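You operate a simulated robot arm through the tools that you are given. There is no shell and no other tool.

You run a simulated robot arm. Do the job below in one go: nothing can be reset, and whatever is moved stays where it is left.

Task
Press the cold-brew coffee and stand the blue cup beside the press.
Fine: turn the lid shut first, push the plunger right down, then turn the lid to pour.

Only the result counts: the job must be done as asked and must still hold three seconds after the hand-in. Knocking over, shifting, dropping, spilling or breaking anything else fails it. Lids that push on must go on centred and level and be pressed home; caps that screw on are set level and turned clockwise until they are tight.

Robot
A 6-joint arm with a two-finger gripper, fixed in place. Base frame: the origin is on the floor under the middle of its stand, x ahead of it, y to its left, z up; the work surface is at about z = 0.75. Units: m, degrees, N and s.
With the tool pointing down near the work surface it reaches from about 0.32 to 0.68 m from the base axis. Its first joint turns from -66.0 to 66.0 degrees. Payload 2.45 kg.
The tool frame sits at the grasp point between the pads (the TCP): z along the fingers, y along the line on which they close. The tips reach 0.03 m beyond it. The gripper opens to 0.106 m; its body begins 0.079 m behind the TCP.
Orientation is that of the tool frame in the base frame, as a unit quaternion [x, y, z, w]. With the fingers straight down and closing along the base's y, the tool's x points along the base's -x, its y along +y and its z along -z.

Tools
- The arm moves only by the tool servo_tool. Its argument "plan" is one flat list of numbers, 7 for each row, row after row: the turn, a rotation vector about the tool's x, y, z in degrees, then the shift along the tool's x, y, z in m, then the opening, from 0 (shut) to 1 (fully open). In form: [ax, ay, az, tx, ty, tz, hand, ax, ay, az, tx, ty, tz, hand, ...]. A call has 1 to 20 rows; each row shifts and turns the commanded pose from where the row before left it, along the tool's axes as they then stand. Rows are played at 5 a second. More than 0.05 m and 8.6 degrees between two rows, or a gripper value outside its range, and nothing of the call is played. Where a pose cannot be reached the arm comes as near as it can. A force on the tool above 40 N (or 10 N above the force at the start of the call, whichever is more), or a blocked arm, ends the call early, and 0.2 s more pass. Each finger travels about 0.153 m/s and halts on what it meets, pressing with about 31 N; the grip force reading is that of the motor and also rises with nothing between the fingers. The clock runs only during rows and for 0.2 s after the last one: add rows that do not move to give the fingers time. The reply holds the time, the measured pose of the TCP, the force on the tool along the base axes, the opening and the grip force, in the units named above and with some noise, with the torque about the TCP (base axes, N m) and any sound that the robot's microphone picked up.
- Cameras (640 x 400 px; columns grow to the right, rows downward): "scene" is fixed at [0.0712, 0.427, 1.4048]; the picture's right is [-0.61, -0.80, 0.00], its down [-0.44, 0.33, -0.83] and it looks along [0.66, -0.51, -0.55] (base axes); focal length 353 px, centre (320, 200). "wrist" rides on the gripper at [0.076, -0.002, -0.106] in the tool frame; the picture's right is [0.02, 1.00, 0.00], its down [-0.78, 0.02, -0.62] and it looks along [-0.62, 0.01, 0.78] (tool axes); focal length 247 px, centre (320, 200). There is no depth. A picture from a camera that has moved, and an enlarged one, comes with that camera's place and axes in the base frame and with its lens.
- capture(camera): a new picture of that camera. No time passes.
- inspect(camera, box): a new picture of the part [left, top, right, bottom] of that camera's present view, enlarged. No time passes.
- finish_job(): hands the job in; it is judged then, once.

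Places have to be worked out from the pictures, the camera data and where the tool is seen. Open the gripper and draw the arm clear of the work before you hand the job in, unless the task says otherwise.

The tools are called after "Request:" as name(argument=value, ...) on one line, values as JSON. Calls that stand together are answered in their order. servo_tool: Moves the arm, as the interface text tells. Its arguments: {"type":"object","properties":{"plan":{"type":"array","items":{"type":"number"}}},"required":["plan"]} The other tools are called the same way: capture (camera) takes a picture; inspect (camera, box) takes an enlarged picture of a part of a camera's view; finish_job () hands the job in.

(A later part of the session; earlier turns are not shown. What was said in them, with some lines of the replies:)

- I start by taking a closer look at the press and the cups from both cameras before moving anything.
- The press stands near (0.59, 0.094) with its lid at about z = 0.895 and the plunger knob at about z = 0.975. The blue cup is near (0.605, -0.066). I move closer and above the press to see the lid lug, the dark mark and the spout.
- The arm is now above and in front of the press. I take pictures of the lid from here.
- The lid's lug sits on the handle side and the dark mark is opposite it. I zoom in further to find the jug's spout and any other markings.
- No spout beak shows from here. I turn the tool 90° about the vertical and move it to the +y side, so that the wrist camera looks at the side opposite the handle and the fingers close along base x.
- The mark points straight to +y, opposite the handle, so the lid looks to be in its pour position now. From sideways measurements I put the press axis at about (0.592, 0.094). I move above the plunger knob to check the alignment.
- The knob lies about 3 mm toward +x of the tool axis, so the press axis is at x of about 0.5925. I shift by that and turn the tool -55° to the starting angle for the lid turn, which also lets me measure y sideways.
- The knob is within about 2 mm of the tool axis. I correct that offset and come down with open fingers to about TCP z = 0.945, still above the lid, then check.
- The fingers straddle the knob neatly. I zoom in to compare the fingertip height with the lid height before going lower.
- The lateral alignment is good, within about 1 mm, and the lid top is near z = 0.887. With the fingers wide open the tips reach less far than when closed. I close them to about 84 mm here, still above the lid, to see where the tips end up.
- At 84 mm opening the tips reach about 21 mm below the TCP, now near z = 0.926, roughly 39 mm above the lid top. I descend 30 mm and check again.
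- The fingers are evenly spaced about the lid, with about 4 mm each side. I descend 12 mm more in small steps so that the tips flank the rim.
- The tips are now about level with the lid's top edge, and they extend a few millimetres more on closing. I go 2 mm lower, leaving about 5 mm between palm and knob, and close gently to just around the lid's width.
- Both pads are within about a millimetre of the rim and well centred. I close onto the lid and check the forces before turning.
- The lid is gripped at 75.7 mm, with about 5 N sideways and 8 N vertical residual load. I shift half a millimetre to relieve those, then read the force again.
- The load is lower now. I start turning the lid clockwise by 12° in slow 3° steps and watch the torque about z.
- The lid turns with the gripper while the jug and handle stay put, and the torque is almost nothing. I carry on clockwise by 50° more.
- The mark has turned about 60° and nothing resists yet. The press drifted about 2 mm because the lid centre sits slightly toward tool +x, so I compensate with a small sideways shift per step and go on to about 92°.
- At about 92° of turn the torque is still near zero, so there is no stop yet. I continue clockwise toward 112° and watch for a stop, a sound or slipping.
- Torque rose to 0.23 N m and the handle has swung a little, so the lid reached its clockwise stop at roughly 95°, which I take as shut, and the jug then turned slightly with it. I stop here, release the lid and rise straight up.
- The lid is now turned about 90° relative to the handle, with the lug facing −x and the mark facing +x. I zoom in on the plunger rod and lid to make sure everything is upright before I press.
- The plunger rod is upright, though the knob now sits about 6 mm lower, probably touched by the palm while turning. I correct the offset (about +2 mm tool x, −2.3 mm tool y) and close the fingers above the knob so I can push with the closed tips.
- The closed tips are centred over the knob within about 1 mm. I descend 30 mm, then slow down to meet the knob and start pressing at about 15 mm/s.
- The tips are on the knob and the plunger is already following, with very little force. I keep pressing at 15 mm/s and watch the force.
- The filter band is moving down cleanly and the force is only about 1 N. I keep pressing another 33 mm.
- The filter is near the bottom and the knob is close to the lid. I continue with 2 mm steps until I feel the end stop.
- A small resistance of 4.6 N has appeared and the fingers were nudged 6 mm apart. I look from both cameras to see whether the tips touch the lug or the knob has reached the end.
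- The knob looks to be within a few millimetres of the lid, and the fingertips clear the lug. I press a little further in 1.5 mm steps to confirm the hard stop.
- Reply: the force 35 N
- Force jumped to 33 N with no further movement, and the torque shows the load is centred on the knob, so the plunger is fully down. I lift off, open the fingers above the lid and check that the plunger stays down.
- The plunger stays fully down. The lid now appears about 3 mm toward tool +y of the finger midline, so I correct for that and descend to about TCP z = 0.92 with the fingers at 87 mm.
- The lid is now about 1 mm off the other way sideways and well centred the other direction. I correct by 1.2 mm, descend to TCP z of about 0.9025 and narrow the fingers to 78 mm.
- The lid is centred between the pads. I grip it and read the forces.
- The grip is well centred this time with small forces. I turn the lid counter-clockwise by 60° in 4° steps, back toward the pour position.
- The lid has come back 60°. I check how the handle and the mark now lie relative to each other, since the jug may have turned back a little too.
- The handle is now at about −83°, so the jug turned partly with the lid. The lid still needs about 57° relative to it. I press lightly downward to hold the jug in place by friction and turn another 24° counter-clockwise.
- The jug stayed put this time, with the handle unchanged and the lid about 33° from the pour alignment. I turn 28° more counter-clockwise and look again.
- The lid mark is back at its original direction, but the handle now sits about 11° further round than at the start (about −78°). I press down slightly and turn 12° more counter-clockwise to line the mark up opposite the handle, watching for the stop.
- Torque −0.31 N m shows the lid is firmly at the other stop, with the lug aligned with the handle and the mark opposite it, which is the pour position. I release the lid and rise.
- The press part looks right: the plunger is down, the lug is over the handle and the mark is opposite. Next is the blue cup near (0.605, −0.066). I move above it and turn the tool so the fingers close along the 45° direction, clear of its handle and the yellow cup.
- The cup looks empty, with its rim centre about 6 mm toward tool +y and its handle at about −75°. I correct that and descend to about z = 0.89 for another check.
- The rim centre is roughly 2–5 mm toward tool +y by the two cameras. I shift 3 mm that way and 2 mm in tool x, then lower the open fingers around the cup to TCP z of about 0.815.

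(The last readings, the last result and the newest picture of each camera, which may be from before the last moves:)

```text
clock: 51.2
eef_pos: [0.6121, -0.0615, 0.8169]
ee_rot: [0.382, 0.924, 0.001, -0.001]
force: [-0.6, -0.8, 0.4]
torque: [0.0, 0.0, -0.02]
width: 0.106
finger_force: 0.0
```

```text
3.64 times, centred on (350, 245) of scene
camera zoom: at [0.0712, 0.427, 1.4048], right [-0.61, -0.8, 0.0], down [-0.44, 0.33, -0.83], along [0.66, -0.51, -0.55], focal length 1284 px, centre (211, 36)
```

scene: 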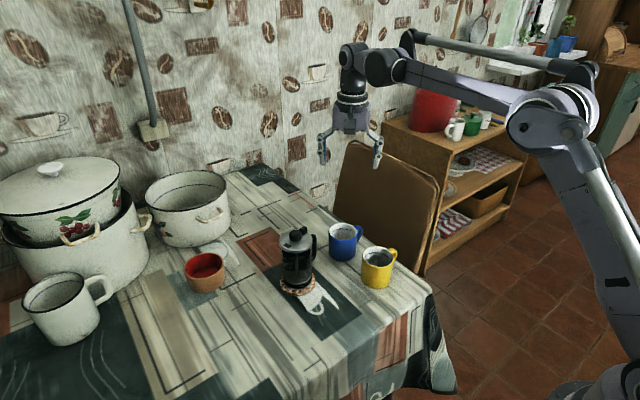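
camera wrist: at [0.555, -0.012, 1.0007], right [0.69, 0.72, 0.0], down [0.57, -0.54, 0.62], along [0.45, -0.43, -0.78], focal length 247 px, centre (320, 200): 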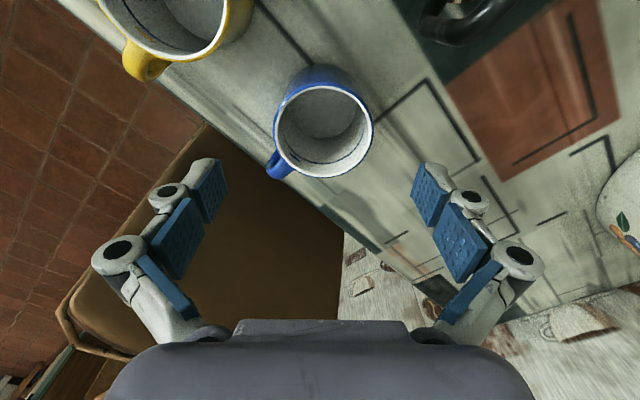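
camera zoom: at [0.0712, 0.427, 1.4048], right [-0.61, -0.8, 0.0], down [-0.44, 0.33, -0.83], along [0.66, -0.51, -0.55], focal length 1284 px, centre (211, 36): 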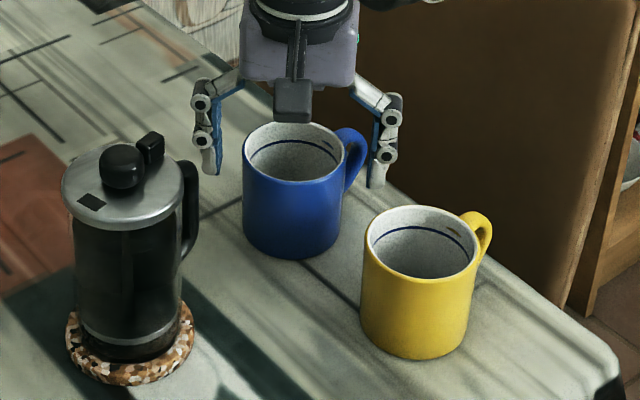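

The cup is centred between the fingers and the handle is clear of them. I close onto the cup.

Request:
servo_tool(plan=[0, 0, 0, 0, 0, 0, 0.85, 0, 0, 0, 0, 0, 0, 0.76, 0, 0, 0, 0, 0, 0, 0.72, 0, 0, 0, 0, 0, 0, 0.68, 0, 0, 0, 0, 0, 0, 0.66, 0, 0, 0, 0, 0, 0, 0.66])

Request:
inspect(camera="wrist", box=[180, 60, 460, 260])

Request:
inspect(camera="scene", box=[290, 190, 410, 300])

```text
clock: 52.6
eef_pos: [0.6113, -0.0622, 0.8175]
ee_rot: [0.382, 0.924, 0.0, 0.0]
force: [0.2, -0.8, 2.9]
torque: [-0.08, 0.07, -0.02]
width: 0.0777
finger_force: 31.4
```

```text
2.00 times, centred on (320, 160) of wrist
camera zoom: at [0.556, -0.0095, 0.9241], right [0.69, 0.72, 0.0], down [0.57, -0.54, 0.62], along [0.45, -0.43, -0.78], focal length 494 px, centre (320, 280)
```

zoom: 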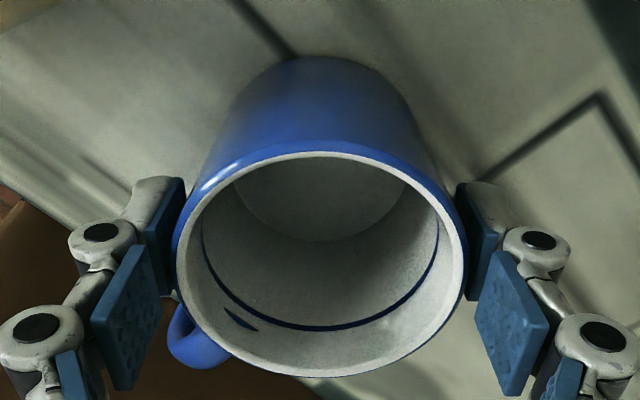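

```text
3.64 times, centred on (350, 245) of scene
camera zoom: at [0.0711, 0.427, 1.4048], right [-0.61, -0.8, 0.0], down [-0.44, 0.33, -0.83], along [0.66, -0.51, -0.55], focal length 1284 px, centre (211, 36)
```

zoom: 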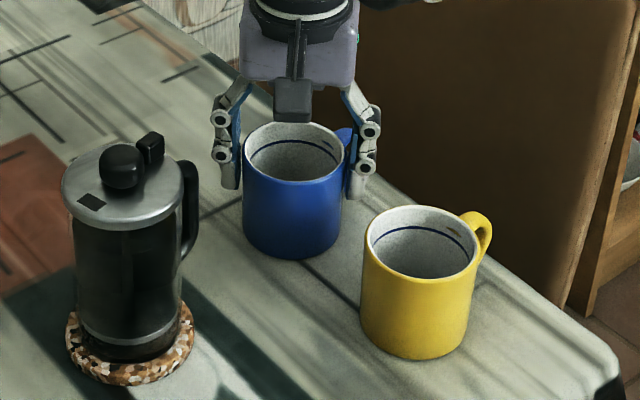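

The cup is gripped at 77.7 mm, and the press and yellow cup are untouched. I lift it straight up by about 0.2 m.

Request:
servo_tool(plan=[0, 0, 0, 0, 0, -0.01, 0.66, 0, 0, 0, 0, 0, -0.02, 0.66, 0, 0, 0, 0, 0, -0.03, 0.66, 0, 0, 0, 0, 0, -0.03, 0.66, 0, 0, 0, 0, 0, -0.03, 0.66, 0, 0, 0, 0, 0, -0.03, 0.66, 0, 0, 0, 0, 0, -0.03, 0.66, 0, 0, 0, 0, 0, -0.02, 0.66, 0, 0, 0, 0, 0, 0, 0.66])

Request:
capture(camera="scene")

Request:
inspect(camera="wrist", box=[180, 60, 460, 260])

```text
clock: 54.6
eef_pos: [0.6117, -0.0574, 1.0172]
ee_rot: [0.382, 0.924, 0.0, -0.001]
force: [-0.5, 0.6, 0.7]
torque: [-0.01, 0.0, 0.0]
width: 0.0698
finger_force: 0.0
```

```text
taken
```

scene: 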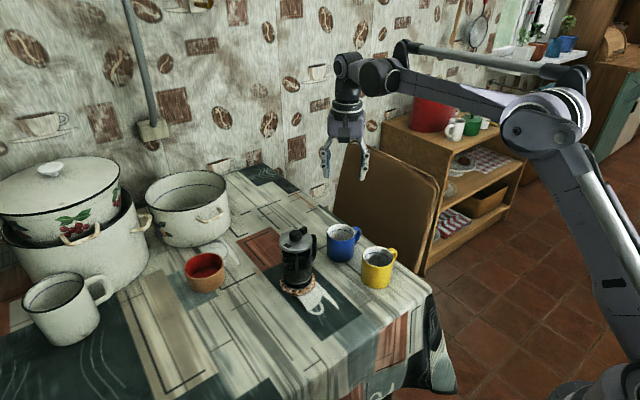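

```text
2.00 times, centred on (320, 160) of wrist
camera zoom: at [0.5568, -0.0057, 1.1233], right [0.69, 0.72, 0.0], down [0.57, -0.54, 0.62], along [0.45, -0.43, -0.78], focal length 494 px, centre (320, 280)
```

zoom: 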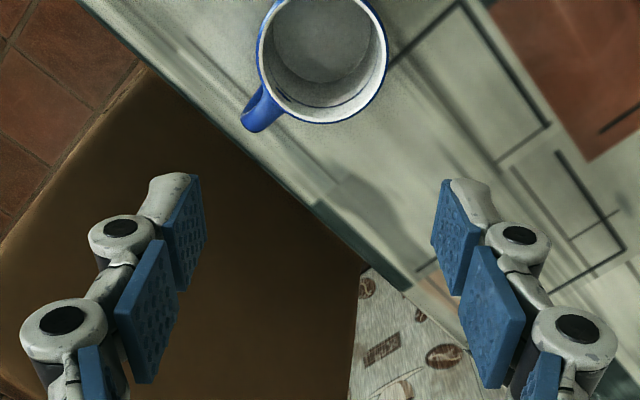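

The cup slipped out of the fingers and is still standing on the table. I zoom in to see whether it has moved and how it stands before I retry.

Request:
inspect(camera="scene", box=[290, 190, 410, 300])

Request:
inspect(camera="wrist", box=[260, 50, 400, 140])

Request:
capture(camera="wrist")

```text
3.64 times, centred on (350, 245) of scene
camera zoom: at [0.0712, 0.427, 1.4048], right [-0.61, -0.8, 0.0], down [-0.44, 0.33, -0.83], along [0.66, -0.51, -0.55], focal length 1284 px, centre (211, 36)
```

zoom: 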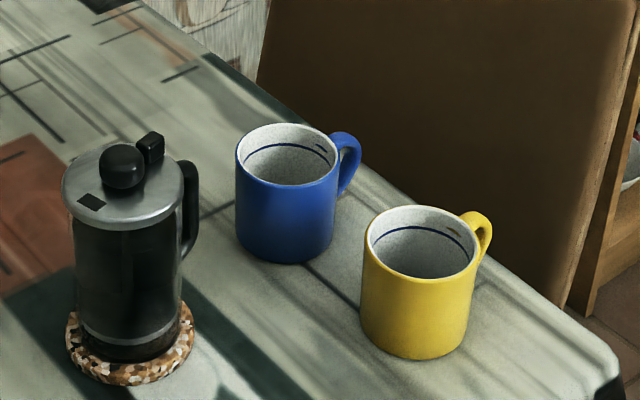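

```text
4.44 times, centred on (330, 95) of wrist
camera zoom: at [0.5568, -0.0057, 1.1233], right [0.69, 0.72, 0.0], down [0.57, -0.54, 0.62], along [0.45, -0.43, -0.78], focal length 1098 px, centre (276, 667)
```

zoom: 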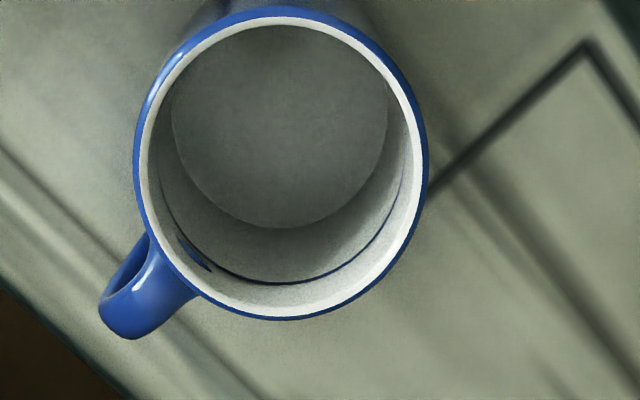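

```text
taken
camera wrist: at [0.5568, -0.0057, 1.1233], right [0.69, 0.72, 0.0], down [0.57, -0.54, 0.62], along [0.45, -0.43, -0.78], focal length 247 px, centre (320, 200)
```

wrist: 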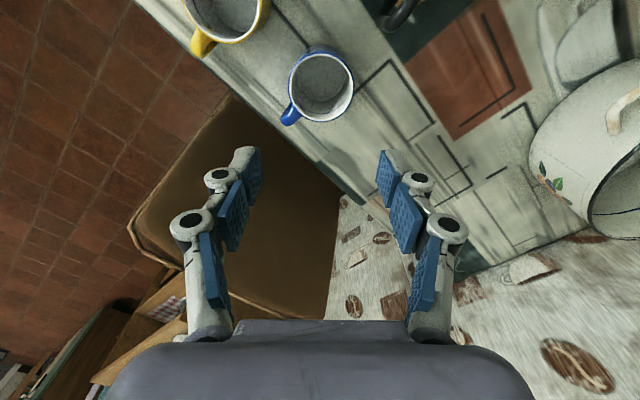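

The cup is upright and has only shifted about 4 mm. I open, recentre over it and go deeper this time, to TCP z of about 0.80, so that both pad pairs bear on the cup. I will also command a full close before lifting slowly.

Request:
servo_tool(plan=[0, 0, 0, 0.002, 0.0007, 0, 1, 0, 0, 0, 0, 0, 0, 1, 0, 0, 0, 0, 0, 0.04, 1, 0, 0, 0, 0, 0, 0.04, 1, 0, 0, 0, 0, 0, 0.04, 1, 0, 0, 0, 0, 0, 0.03, 1, 0, 0, 0, 0, 0, 0.02, 1, 0, 0, 0, 0, 0, 0.015, 1, 0, 0, 0, 0, 0, 0, 1])

Request:
inspect(camera="wrist", box=[180, 60, 460, 260])

Request:
inspect(camera="scene", box=[290, 190, 410, 300])

```text
clock: 56.6
eef_pos: [0.6115, -0.059, 0.8303]
ee_rot: [0.382, 0.924, 0.0, 0.0]
force: [0.6, -0.2, -0.2]
torque: [0.01, 0.0, -0.03]
width: 0.106
finger_force: 0.1
```

```text
2.00 times, centred on (320, 160) of wrist
camera zoom: at [0.5556, -0.0065, 0.9371], right [0.69, 0.72, 0.0], down [0.57, -0.54, 0.62], along [0.45, -0.43, -0.78], focal length 494 px, centre (320, 280)
```

zoom: 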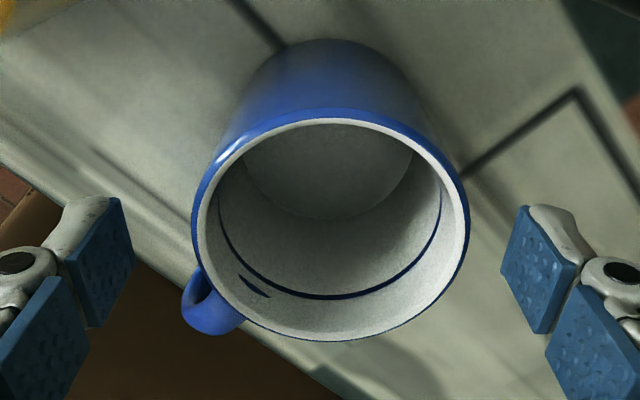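

```text
3.64 times, centred on (350, 245) of scene
camera zoom: at [0.0712, 0.427, 1.4048], right [-0.61, -0.8, 0.0], down [-0.44, 0.33, -0.83], along [0.66, -0.51, -0.55], focal length 1284 px, centre (211, 36)
```

zoom: 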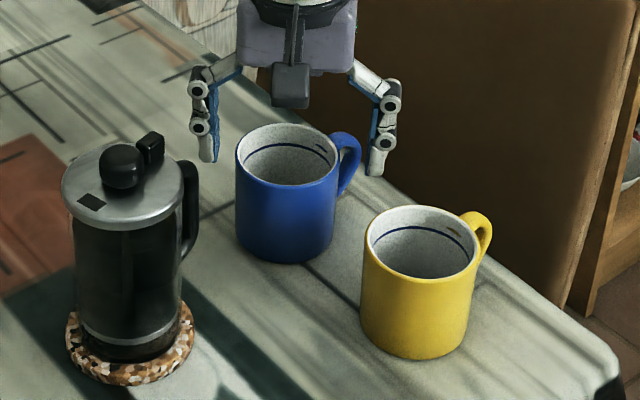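

The rim is about 2 mm toward +y and +x of the tool, so I correct both and descend 30 mm more to TCP z of about 0.80. Then I close fully on the cup.

Request:
servo_tool(plan=[0, 0, 0, 0.002, 0.0022, 0.01, 1, 0, 0, 0, 0, 0, 0.01, 1, 0, 0, 0, 0, 0, 0.01, 1, 0, 0, 0, 0, 0, 0, 0.88, 0, 0, 0, 0, 0, 0, 0.78, 0, 0, 0, 0, 0, 0, 0.72, 0, 0, 0, 0, 0, 0, 0.6, 0, 0, 0, 0, 0, 0, 0.4, 0, 0, 0, 0, 0, 0, 0.4])

Request:
inspect(camera="wrist", box=[180, 60, 460, 260])

Request:
inspect(camera="scene", box=[310, 190, 380, 270])

```text
clock: 58.6
eef_pos: [0.6126, -0.0554, 0.802]
ee_rot: [0.382, 0.924, 0.0, 0.0]
force: [0.2, -0.1, 0.4]
torque: [0.06, 0.03, 0.0]
width: 0.0771
finger_force: 31.1
```

```text
2.00 times, centred on (320, 160) of wrist
camera zoom: at [0.5562, -0.003, 0.9087], right [0.69, 0.72, 0.0], down [0.57, -0.54, 0.62], along [0.45, -0.43, -0.78], focal length 494 px, centre (320, 280)
```

zoom: 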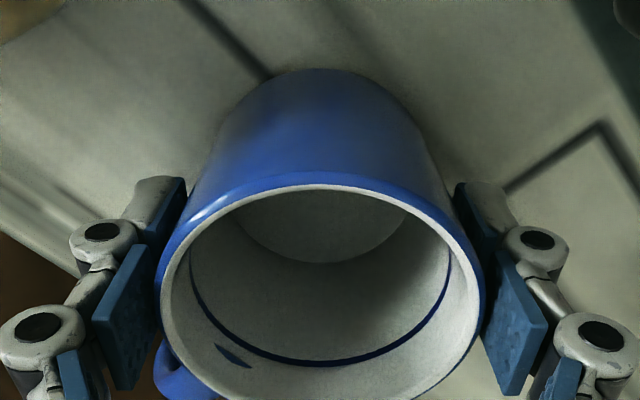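

```text
5.00 times, centred on (345, 230) of scene
camera zoom: at [0.0711, 0.427, 1.4048], right [-0.61, -0.8, 0.0], down [-0.44, 0.33, -0.83], along [0.66, -0.51, -0.55], focal length 1766 px, centre (195, 50)
```

zoom: 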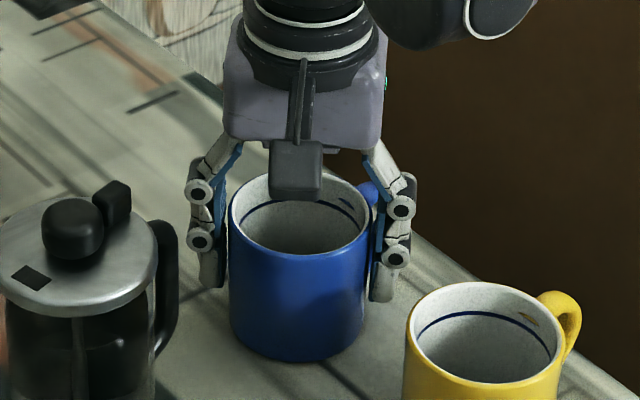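

The fingers stopped at 77 mm, while the cup measures only about 73–74 mm, so one finger may be blocked by something. I zoom in before lifting.

Request:
inspect(camera="scene", box=[340, 215, 370, 255])

Request:
inspect(camera="scene", box=[322, 205, 352, 255])

Request:
inspect(camera="wrist", box=[200, 130, 300, 280])

Request:
inspect(camera="wrist", box=[350, 130, 450, 280])

```text
10.00 times, centred on (355, 235) of scene
camera zoom: at [0.0711, 0.427, 1.4048], right [-0.61, -0.8, 0.0], down [-0.44, 0.33, -0.83], along [0.66, -0.51, -0.55], focal length 3531 px, centre (-30, -150)
```

zoom: 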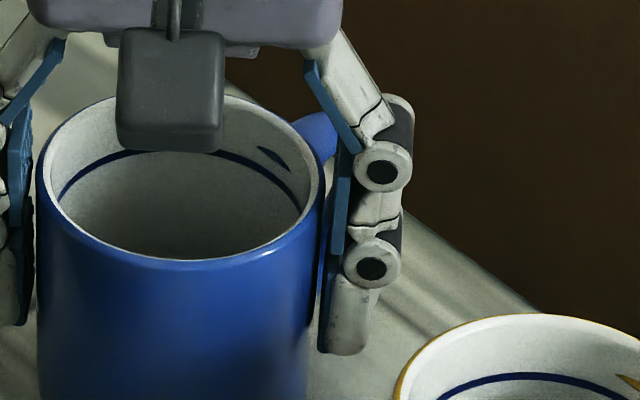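

```text
8.00 times, centred on (337, 230) of scene
camera zoom: at [0.0711, 0.427, 1.4048], right [-0.61, -0.8, 0.0], down [-0.44, 0.33, -0.83], along [0.66, -0.51, -0.55], focal length 2825 px, centre (184, -40)
```

zoom: 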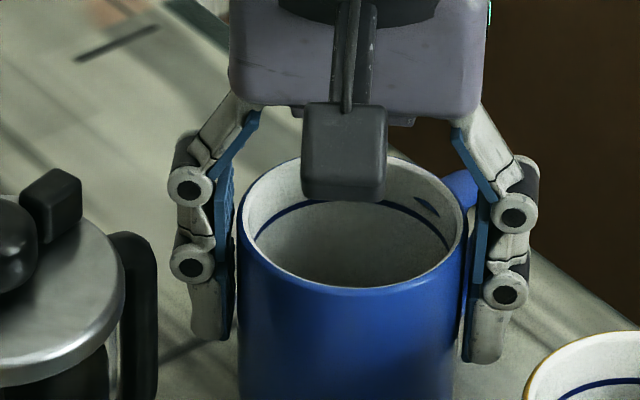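

```text
2.67 times, centred on (250, 205) of wrist
camera zoom: at [0.5562, -0.003, 0.9087], right [0.69, 0.72, 0.0], down [0.57, -0.54, 0.62], along [0.45, -0.43, -0.78], focal length 659 px, centre (507, 187)
```

zoom: 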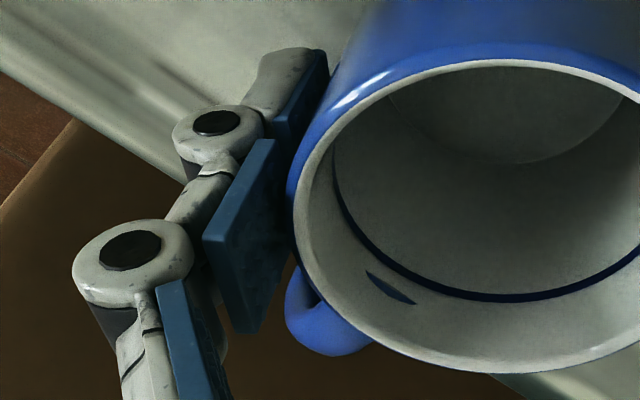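

```text
2.67 times, centred on (400, 205) of wrist
camera zoom: at [0.5562, -0.003, 0.9087], right [0.69, 0.72, 0.0], down [0.57, -0.54, 0.62], along [0.45, -0.43, -0.78], focal length 659 px, centre (107, 187)
```

zoom: 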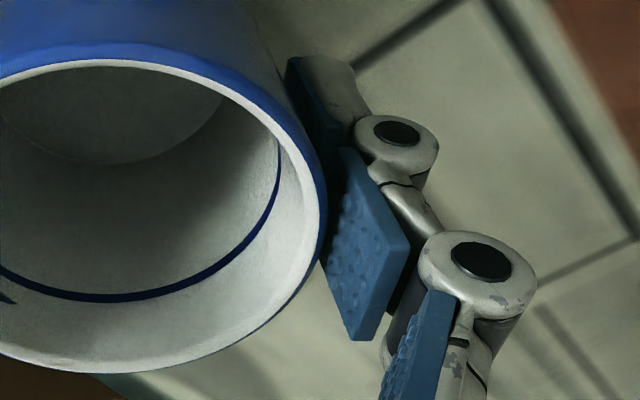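

Both pads do bear on the cup, one on each side. I try a slow lift of 20 mm in small steps and then check whether the cup comes along.

Request:
servo_tool(plan=[0, 0, 0, 0, 0, -0.002, 0.3, 0, 0, 0, 0, 0, -0.003, 0.3, 0, 0, 0, 0, 0, -0.003, 0.3, 0, 0, 0, 0, 0, -0.003, 0.3, 0, 0, 0, 0, 0, -0.003, 0.3, 0, 0, 0, 0, 0, -0.003, 0.3, 0, 0, 0, 0, 0, 0, 0.3])

Request:
inspect(camera="scene", box=[310, 190, 380, 270])

Request:
inspect(camera="wrist", box=[180, 60, 460, 260])

```text
clock: 60.2
eef_pos: [0.6114, -0.0563, 0.8183]
ee_rot: [0.382, 0.924, 0.0, 0.0]
force: [-0.6, 0.5, -2.5]
torque: [0.0, -0.01, -0.05]
width: 0.0771
finger_force: 31.8
```

```text
5.00 times, centred on (345, 230) of scene
camera zoom: at [0.0712, 0.427, 1.4048], right [-0.61, -0.8, 0.0], down [-0.44, 0.33, -0.83], along [0.66, -0.51, -0.55], focal length 1766 px, centre (195, 50)
```

zoom: 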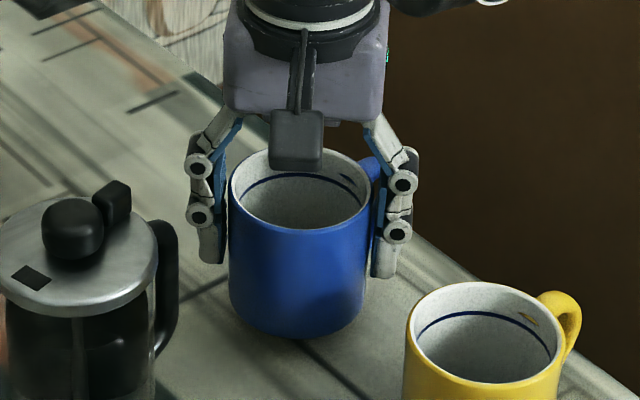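

```text
2.00 times, centred on (320, 160) of wrist
camera zoom: at [0.5564, -0.0029, 0.9252], right [0.69, 0.72, 0.0], down [0.57, -0.54, 0.62], along [0.45, -0.43, -0.78], focal length 494 px, centre (320, 280)
```

zoom: 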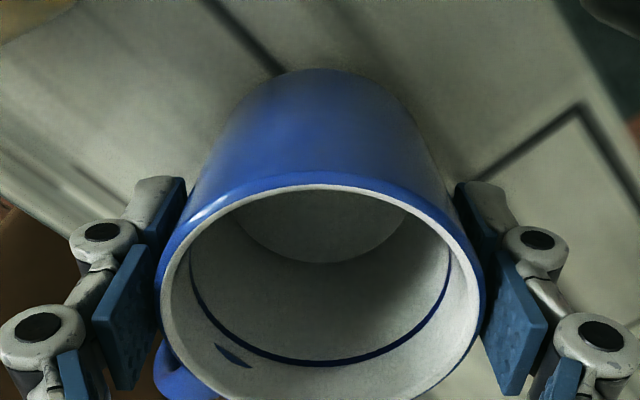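

The cup now comes up with the gripper, at about 2.5 N of weight and an unchanged grip. I continue lifting to about TCP z = 1.0 at a moderate speed.

Request:
servo_tool(plan=[0, 0, 0, 0, 0, -0.008, 0.3, 0, 0, 0, 0, 0, -0.014, 0.3, 0, 0, 0, 0, 0, -0.016, 0.3, 0, 0, 0, 0, 0, -0.016, 0.3, 0, 0, 0, 0, 0, -0.016, 0.3, 0, 0, 0, 0, 0, -0.016, 0.3, 0, 0, 0, 0, 0, -0.016, 0.3, 0, 0, 0, 0, 0, -0.016, 0.3, 0, 0, 0, 0, 0, -0.016, 0.3, 0, 0, 0, 0, 0, -0.016, 0.3, 0, 0, 0, 0, 0, -0.016, 0.3, 0, 0, 0, 0, 0, -0.014, 0.3, 0, 0, 0, 0, 0, -0.008, 0.3, 0, 0, 0, 0, 0, 0, 0.3])

Request:
capture(camera="scene")

Request:
inspect(camera="wrist", box=[180, 60, 460, 260])

```text
clock: 63.2
eef_pos: [0.6112, -0.0568, 1.0073]
ee_rot: [0.381, 0.924, 0.0, 0.0]
force: [-0.3, -0.4, -1.4]
torque: [-0.01, 0.02, 0.0]
width: 0.0772
finger_force: 30.9
```

```text
taken
```

scene: 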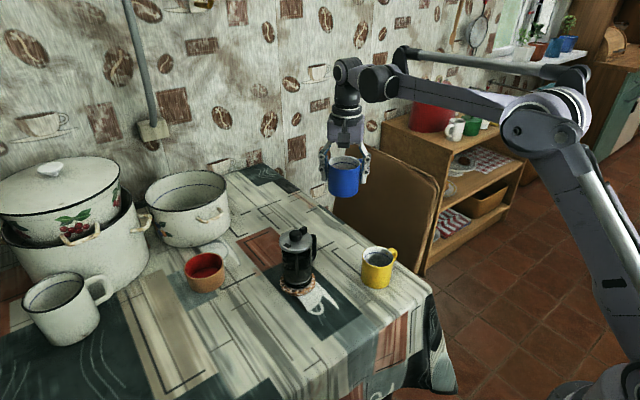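

```text
2.00 times, centred on (320, 160) of wrist
camera zoom: at [0.5559, -0.0042, 1.1133], right [0.69, 0.72, 0.0], down [0.57, -0.54, 0.62], along [0.45, -0.43, -0.78], focal length 494 px, centre (320, 280)
```

zoom: 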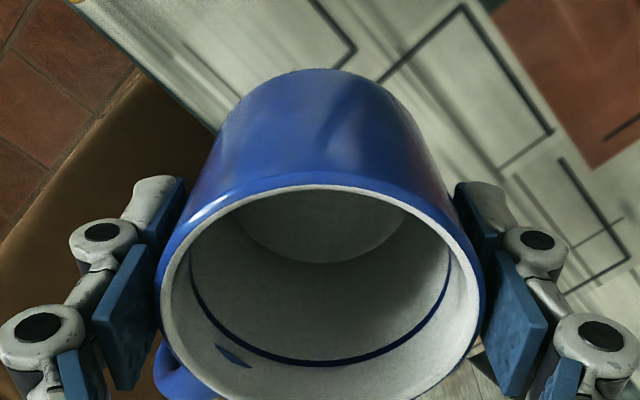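

The cup is held securely. I carry it over to a free spot diagonally beside the press, about (0.519, 0.172), on the side away from the press handle. I also turn it 25° so that its own handle points away from the press.

Request:
servo_tool(plan=[0, 0, 0, 0.01897, 0.00805, 0, 0.3, 0, 0, 0, 0.01897, 0.00805, 0, 0.3, 0, 0, 0, 0.01897, 0.00805, 0, 0.3, 0, 0, 0, 0.01897, 0.00805, 0, 0.3, 0, 0, 0, 0.01897, 0.00805, 0, 0.3, 0, 0, 0, 0.01897, 0.00805, 0, 0.3, 0, 0, 0, 0.01897, 0.00805, 0, 0.3, 0, 0, 0, 0.01897, 0.00805, 0, 0.3, 0, 0, 0, 0.01897, 0.00805, 0, 0.3, 0, 0, 0, 0.01897, 0.00805, 0, 0.3, 0, 0, 0, 0.01897, 0.00805, 0, 0.3, 0, 0, 0, 0.01897, 0.00805, 0, 0.3, 0, 0, 6.25, 0, 0, 0, 0.3, 0, 0, 6.25, 0, 0, 0, 0.3, 0, 0, 6.25, 0, 0, 0, 0.3, 0, 0, 6.25, 0, 0, 0, 0.3, 0, 0, 0, 0, 0, 0, 0.3])

Request:
capture(camera="scene")

Request:
capture(camera="wrist")

```text
clock: 66.8
eef_pos: [0.5176, 0.1745, 1.0079]
ee_rot: [0.574, 0.819, 0.0, 0.0]
force: [-0.3, -0.1, -2.3]
torque: [0.05, -0.01, 0.0]
width: 0.0772
finger_force: 30.9
```

```text
taken
```

scene: 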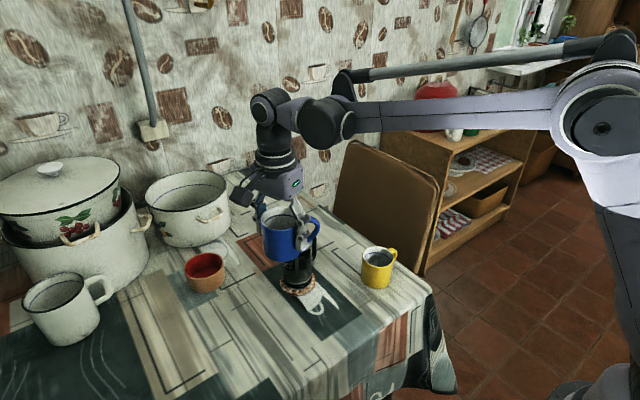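

```text
taken
camera wrist: at [0.4903, 0.2455, 1.1133], right [0.93, 0.36, 0.0], down [0.28, -0.73, 0.62], along [0.23, -0.58, -0.78], focal length 247 px, centre (320, 200)
```

wrist: 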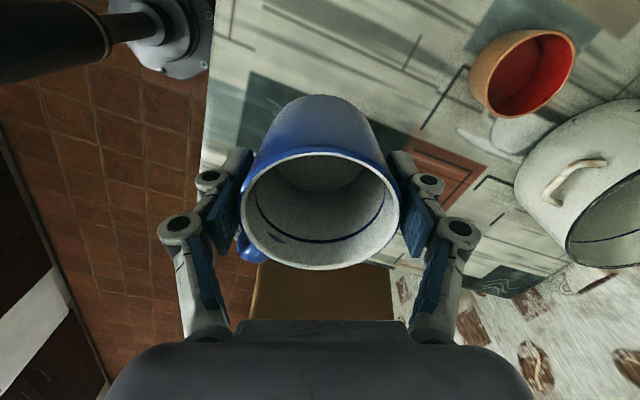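

The cup is over the spot, about 0.11 m from the press axis. I lower it 0.19 m at moderate speed, keeping the last centimetre for slow steps.

Request:
servo_tool(plan=[0, 0, 0, 0, 0, 0.01, 0.3, 0, 0, 0, 0, 0, 0.016, 0.3, 0, 0, 0, 0, 0, 0.018, 0.3, 0, 0, 0, 0, 0, 0.018, 0.3, 0, 0, 0, 0, 0, 0.018, 0.3, 0, 0, 0, 0, 0, 0.018, 0.3, 0, 0, 0, 0, 0, 0.018, 0.3, 0, 0, 0, 0, 0, 0.018, 0.3, 0, 0, 0, 0, 0, 0.018, 0.3, 0, 0, 0, 0, 0, 0.016, 0.3, 0, 0, 0, 0, 0, 0.012, 0.3, 0, 0, 0, 0, 0, 0.008, 0.3, 0, 0, 0, 0, 0, 0, 0.3])

Request:
inspect(camera="scene", box=[230, 190, 370, 340])

Request:
capture(camera="wrist")

```text
clock: 69.6
eef_pos: [0.5195, 0.1746, 0.8197]
ee_rot: [0.573, 0.82, -0.001, 0.0]
force: [-0.3, 0.1, -3.0]
torque: [0.0, 0.02, -0.01]
width: 0.0773
finger_force: 31.0
```

```text
2.67 times, centred on (300, 265) of scene
camera zoom: at [0.0712, 0.427, 1.4048], right [-0.61, -0.8, 0.0], down [-0.44, 0.33, -0.83], along [0.66, -0.51, -0.55], focal length 942 px, centre (373, 27)
```

zoom: 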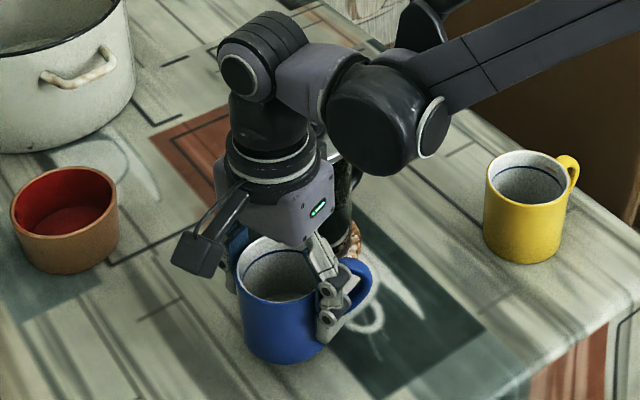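

```text
taken
camera wrist: at [0.4919, 0.2455, 0.9257], right [0.93, 0.36, 0.0], down [0.28, -0.73, 0.62], along [0.23, -0.58, -0.78], focal length 247 px, centre (320, 200)
```

wrist: 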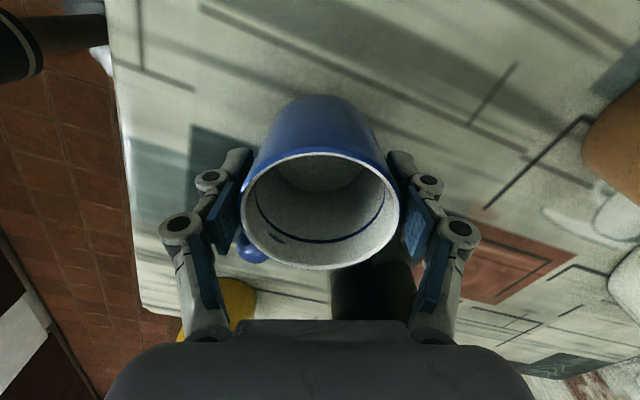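

The cup is about 17 mm above the cloth and the press is undisturbed. I lower the last bit in small steps until the force shows contact.

Request:
servo_tool(plan=[0, 0, 0, 0, 0, 0.006, 0.3, 0, 0, 0, 0, 0, 0.004, 0.3, 0, 0, 0, 0, 0, 0.002, 0.3, 0, 0, 0, 0, 0, 0.002, 0.3, 0, 0, 0, 0, 0, 0, 0.3])

```text
clock: 70.8
eef_pos: [0.5191, 0.174, 0.8046]
ee_rot: [0.573, 0.82, 0.0, 0.0]
force: [-0.5, 0.2, -1.7]
torque: [0.02, 0.02, 0.01]
width: 0.0772
finger_force: 31.4
```

Force is still about the cup's weight, so it is not down yet, with 2–3 mm to go. I continue in 1 mm steps.

Request:
servo_tool(plan=[0, 0, 0, 0, 0, 0.001, 0.3, 0, 0, 0, 0, 0, 0.001, 0.3, 0, 0, 0, 0, 0, 0.001, 0.3, 0, 0, 0, 0, 0, 0, 0.3])

Request:
inspect(camera="scene", box=[250, 240, 350, 340])

```text
clock: 71.8
eef_pos: [0.5177, 0.174, 0.803]
ee_rot: [0.572, 0.82, 0.001, 0.0]
force: [6.9, 0.9, 14.0]
torque: [-0.08, -0.06, 0.05]
width: 0.0772
finger_force: 31.1
```

```text
4.00 times, centred on (300, 290) of scene
camera zoom: at [0.0711, 0.4269, 1.4049], right [-0.61, -0.8, 0.0], down [-0.44, 0.33, -0.83], along [0.66, -0.51, -0.55], focal length 1412 px, centre (400, -160)
```

zoom: 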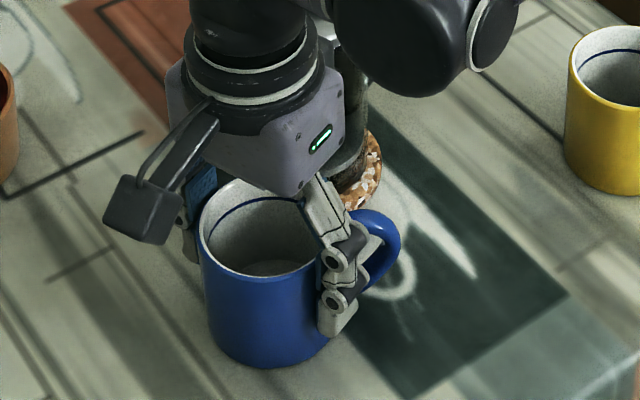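

Contact is clear at 14 N, so the cup stands on the cloth. I ease up 1 mm to unload and then open the fingers gently.

Request:
servo_tool(plan=[0, 0, 0, 0, 0, -0.0012, 0.3, 0, 0, 0, 0, 0, 0, 0.74, 0, 0, 0, 0, 0, 0, 0.8, 0, 0, 0, 0, 0, 0, 0.88, 0, 0, 0, 0, 0, 0, 0.95, 0, 0, 0, 0, 0, 0, 0.95])

Request:
inspect(camera="scene", box=[250, 240, 350, 340])

Request:
inspect(camera="wrist", box=[160, 60, 480, 280])

```text
clock: 73.2
eef_pos: [0.519, 0.1748, 0.8026]
ee_rot: [0.573, 0.819, 0.001, 0.0]
force: [-1.1, -0.1, 1.1]
torque: [0.02, -0.02, 0.01]
width: 0.1006
finger_force: 0.1
```

```text
4.00 times, centred on (300, 290) of scene
camera zoom: at [0.0712, 0.427, 1.4048], right [-0.61, -0.8, 0.0], down [-0.44, 0.33, -0.83], along [0.66, -0.51, -0.55], focal length 1412 px, centre (400, -160)
```

zoom: 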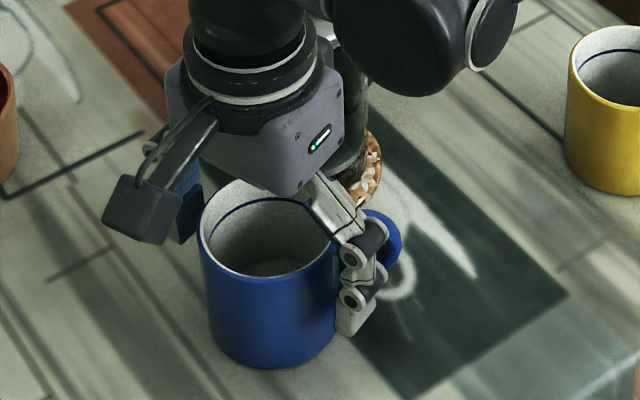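

```text
1.82 times, centred on (320, 170) of wrist
camera zoom: at [0.4905, 0.2454, 0.9089], right [0.93, 0.36, 0.0], down [0.28, -0.73, 0.62], along [0.23, -0.58, -0.78], focal length 449 px, centre (320, 254)
```

zoom: 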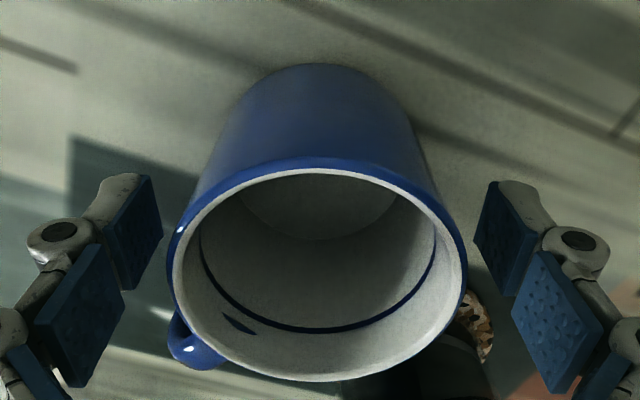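

The cup stands free with both fingers clear of it. I rise straight up to about z = 1.02.

Request:
servo_tool(plan=[0, 0, 0, 0, 0, -0.01, 0.95, 0, 0, 0, 0, 0, -0.02, 0.95, 0, 0, 0, 0, 0, -0.03, 0.95, 0, 0, 0, 0, 0, -0.035, 0.95, 0, 0, 0, 0, 0, -0.04, 0.95, 0, 0, 0, 0, 0, -0.04, 0.95, 0, 0, 0, 0, 0, -0.04, 1, 0, 0, 0, 0, 0, 0, 1])

Request:
capture(camera="scene")

Request:
capture(camera="wrist")

```text
clock: 75.0
eef_pos: [0.518, 0.1753, 1.0167]
ee_rot: [0.572, 0.82, 0.0, -0.001]
force: [-0.1, -0.1, -0.3]
torque: [-0.01, -0.04, -0.01]
width: 0.1062
finger_force: 0.1
```

```text
taken
```

scene: 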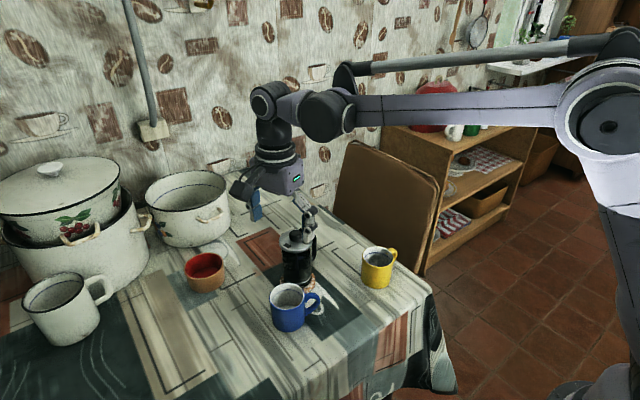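

```text
taken
camera wrist: at [0.4888, 0.2451, 1.1236], right [0.93, 0.36, 0.0], down [0.28, -0.73, 0.62], along [0.23, -0.58, -0.78], focal length 247 px, centre (320, 200)
```

wrist: 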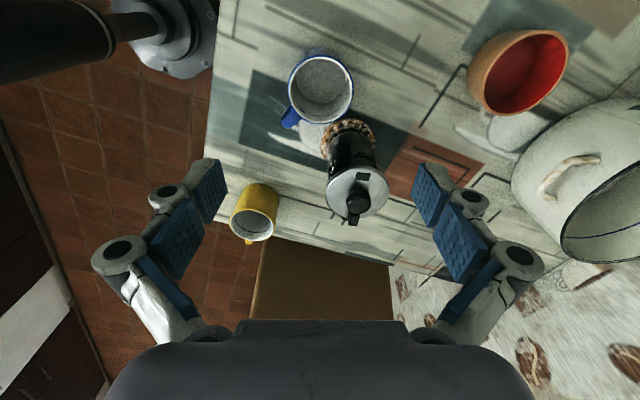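

Everything stands: the blue cup is beside the press. I draw the arm up and back to clear the scene for a final check.

Request:
servo_tool(plan=[0, 0, 0, 0, 0, -0.04, 1, 0, 0, 0, 0, 0, -0.045, 1, 0, 0, 0, 0, 0, -0.045, 1, 0, 0, 0, 0, 0, -0.045, 1, 0, 0, 0, -0.0258, -0.0273, 0, 1, 0, 0, 0, -0.0258, -0.0273, 0, 1, 0, 0, 0, -0.0258, -0.0273, 0, 1, 0, 0, 0, -0.0258, -0.0273, 0, 1, 0, 0, 0, -0.0258, -0.0273, 0, 1, 0, 0, -8, 0, 0, 0, 1, 0, 0, -8, 0, 0, 0, 1, 0, 0, -8, 0, 0, 0, 1, 0, 0, -8, 0, 0, 0, 1, 0, 0, -8, 0, 0, 0, 1, 0, 0, -8, 0, 0, 0, 1, 0, 0, -8, 0, 0, 0, 1, 0, 0, -8, 0, 0, 0, 1, 0, 0, -6, 0, 0, 0, 1, 0, 0, 0, 0, 0, 0, 1])

Request:
capture(camera="scene")

Request:
inspect(camera="scene", box=[250, 210, 350, 340])

Request:
capture(camera="wrist")

Request:
inspect(camera="wrist", box=[290, 40, 450, 180])

```text
clock: 79.0
eef_pos: [0.4352, 0.0071, 1.1936]
ee_rot: [-0.002, 1.0, 0.0, 0.001]
force: [0.2, 0.0, -0.3]
torque: [0.02, 0.0, 0.01]
width: 0.1057
finger_force: 0.0
```

```text
taken
```

scene: 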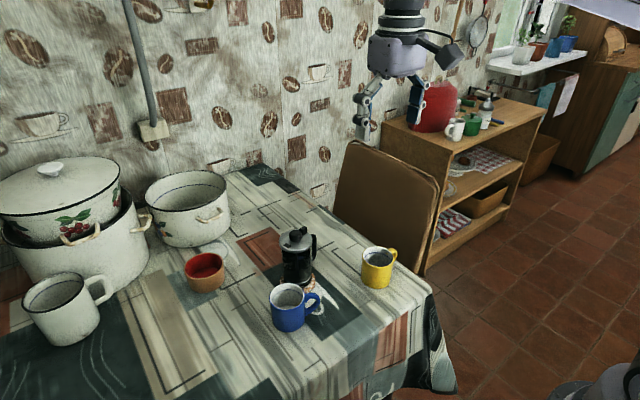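

```text
3.08 times, centred on (300, 275) of scene
camera zoom: at [0.0712, 0.427, 1.4048], right [-0.61, -0.8, 0.0], down [-0.44, 0.33, -0.83], along [0.66, -0.51, -0.55], focal length 1086 px, centre (382, -31)
```

zoom: 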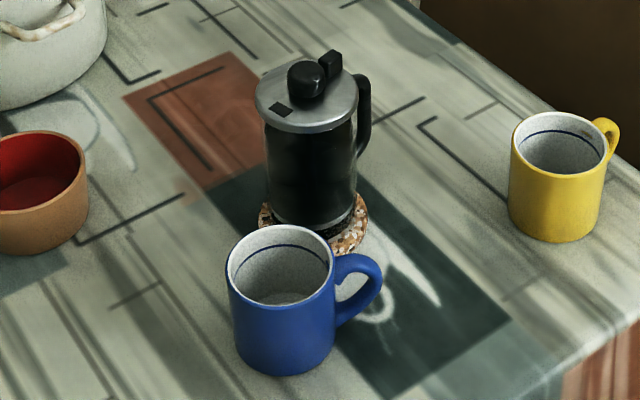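

```text
taken
camera wrist: at [0.3581, 0.005, 1.2996], right [-0.02, 1.0, 0.0], down [0.78, 0.02, 0.62], along [0.62, 0.02, -0.78], focal length 247 px, centre (320, 200)
```

wrist: 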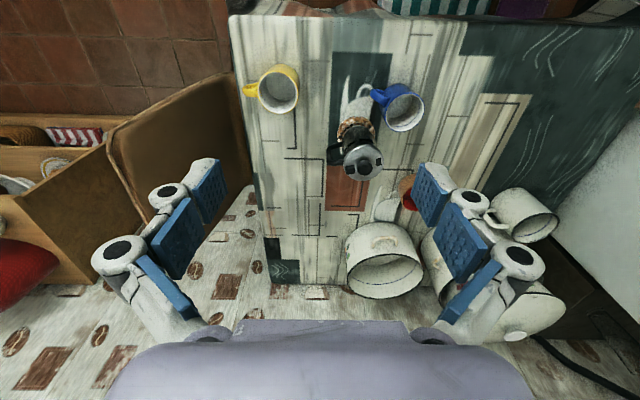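

```text
2.86 times, centred on (370, 110) of wrist
camera zoom: at [0.3581, 0.005, 1.2996], right [-0.02, 1.0, 0.0], down [0.78, 0.02, 0.62], along [0.62, 0.02, -0.78], focal length 706 px, centre (177, 457)
```

zoom: 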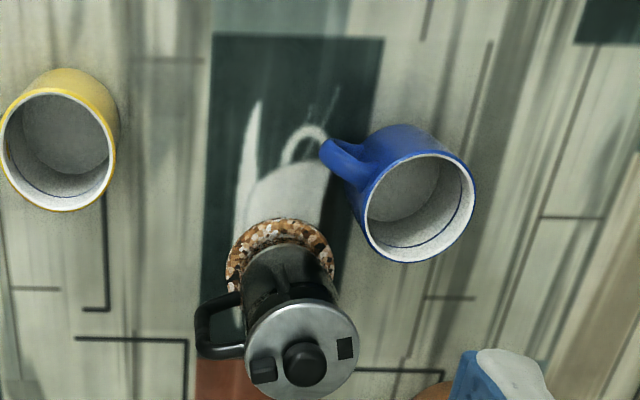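

The final check looks good. The plunger is fully down, the lid is at its pour stop with the mark opposite the handle, and the blue cup stands upright beside the press. The yellow cup and everything else are where they were, and the gripper is open and clear, so I hand the job in.

Request:
finish_job()

```text
The job is handed in.
```

I pressed the coffee, turned the lid to pour and stood the blue cup upright beside the press, then handed the job in. The result hasn't come back yet.

- **Lid shut:** I turned it clockwise about 90° until it hit its stop, which I took as shut. The lid isn't labelled; I judged shut and pour from the dark mark that first sat opposite the handle.
- **Plunger:** I pushed it down until it stopped hard at about 33 N, and it stayed down.
- **Lid to pour:** I turned it back counter-clockwise to the other stop, so the mark is opposite the handle again.
- **Blue cup:** it stands about 0.11 m from the centre of the press, with its handle pointing away from it.

Some things did not go cleanly:

- **Plunger pressed early:** the gripper body seems to have pushed the plunger down about 6 mm while I was still turning the lid shut. I saw no spill.
- **Press moved slightly:** the jug ended up turned about 13° from where it started and shifted about 2 mm.
- **Cup slipped once:** on the first lift the cup slid out of the fingers. It stayed upright on the table and moved about 4 mm, and the second lift held.

In the last pictures the yellow cup and everything else looked undisturbed. The gripper is open and clear of the table.
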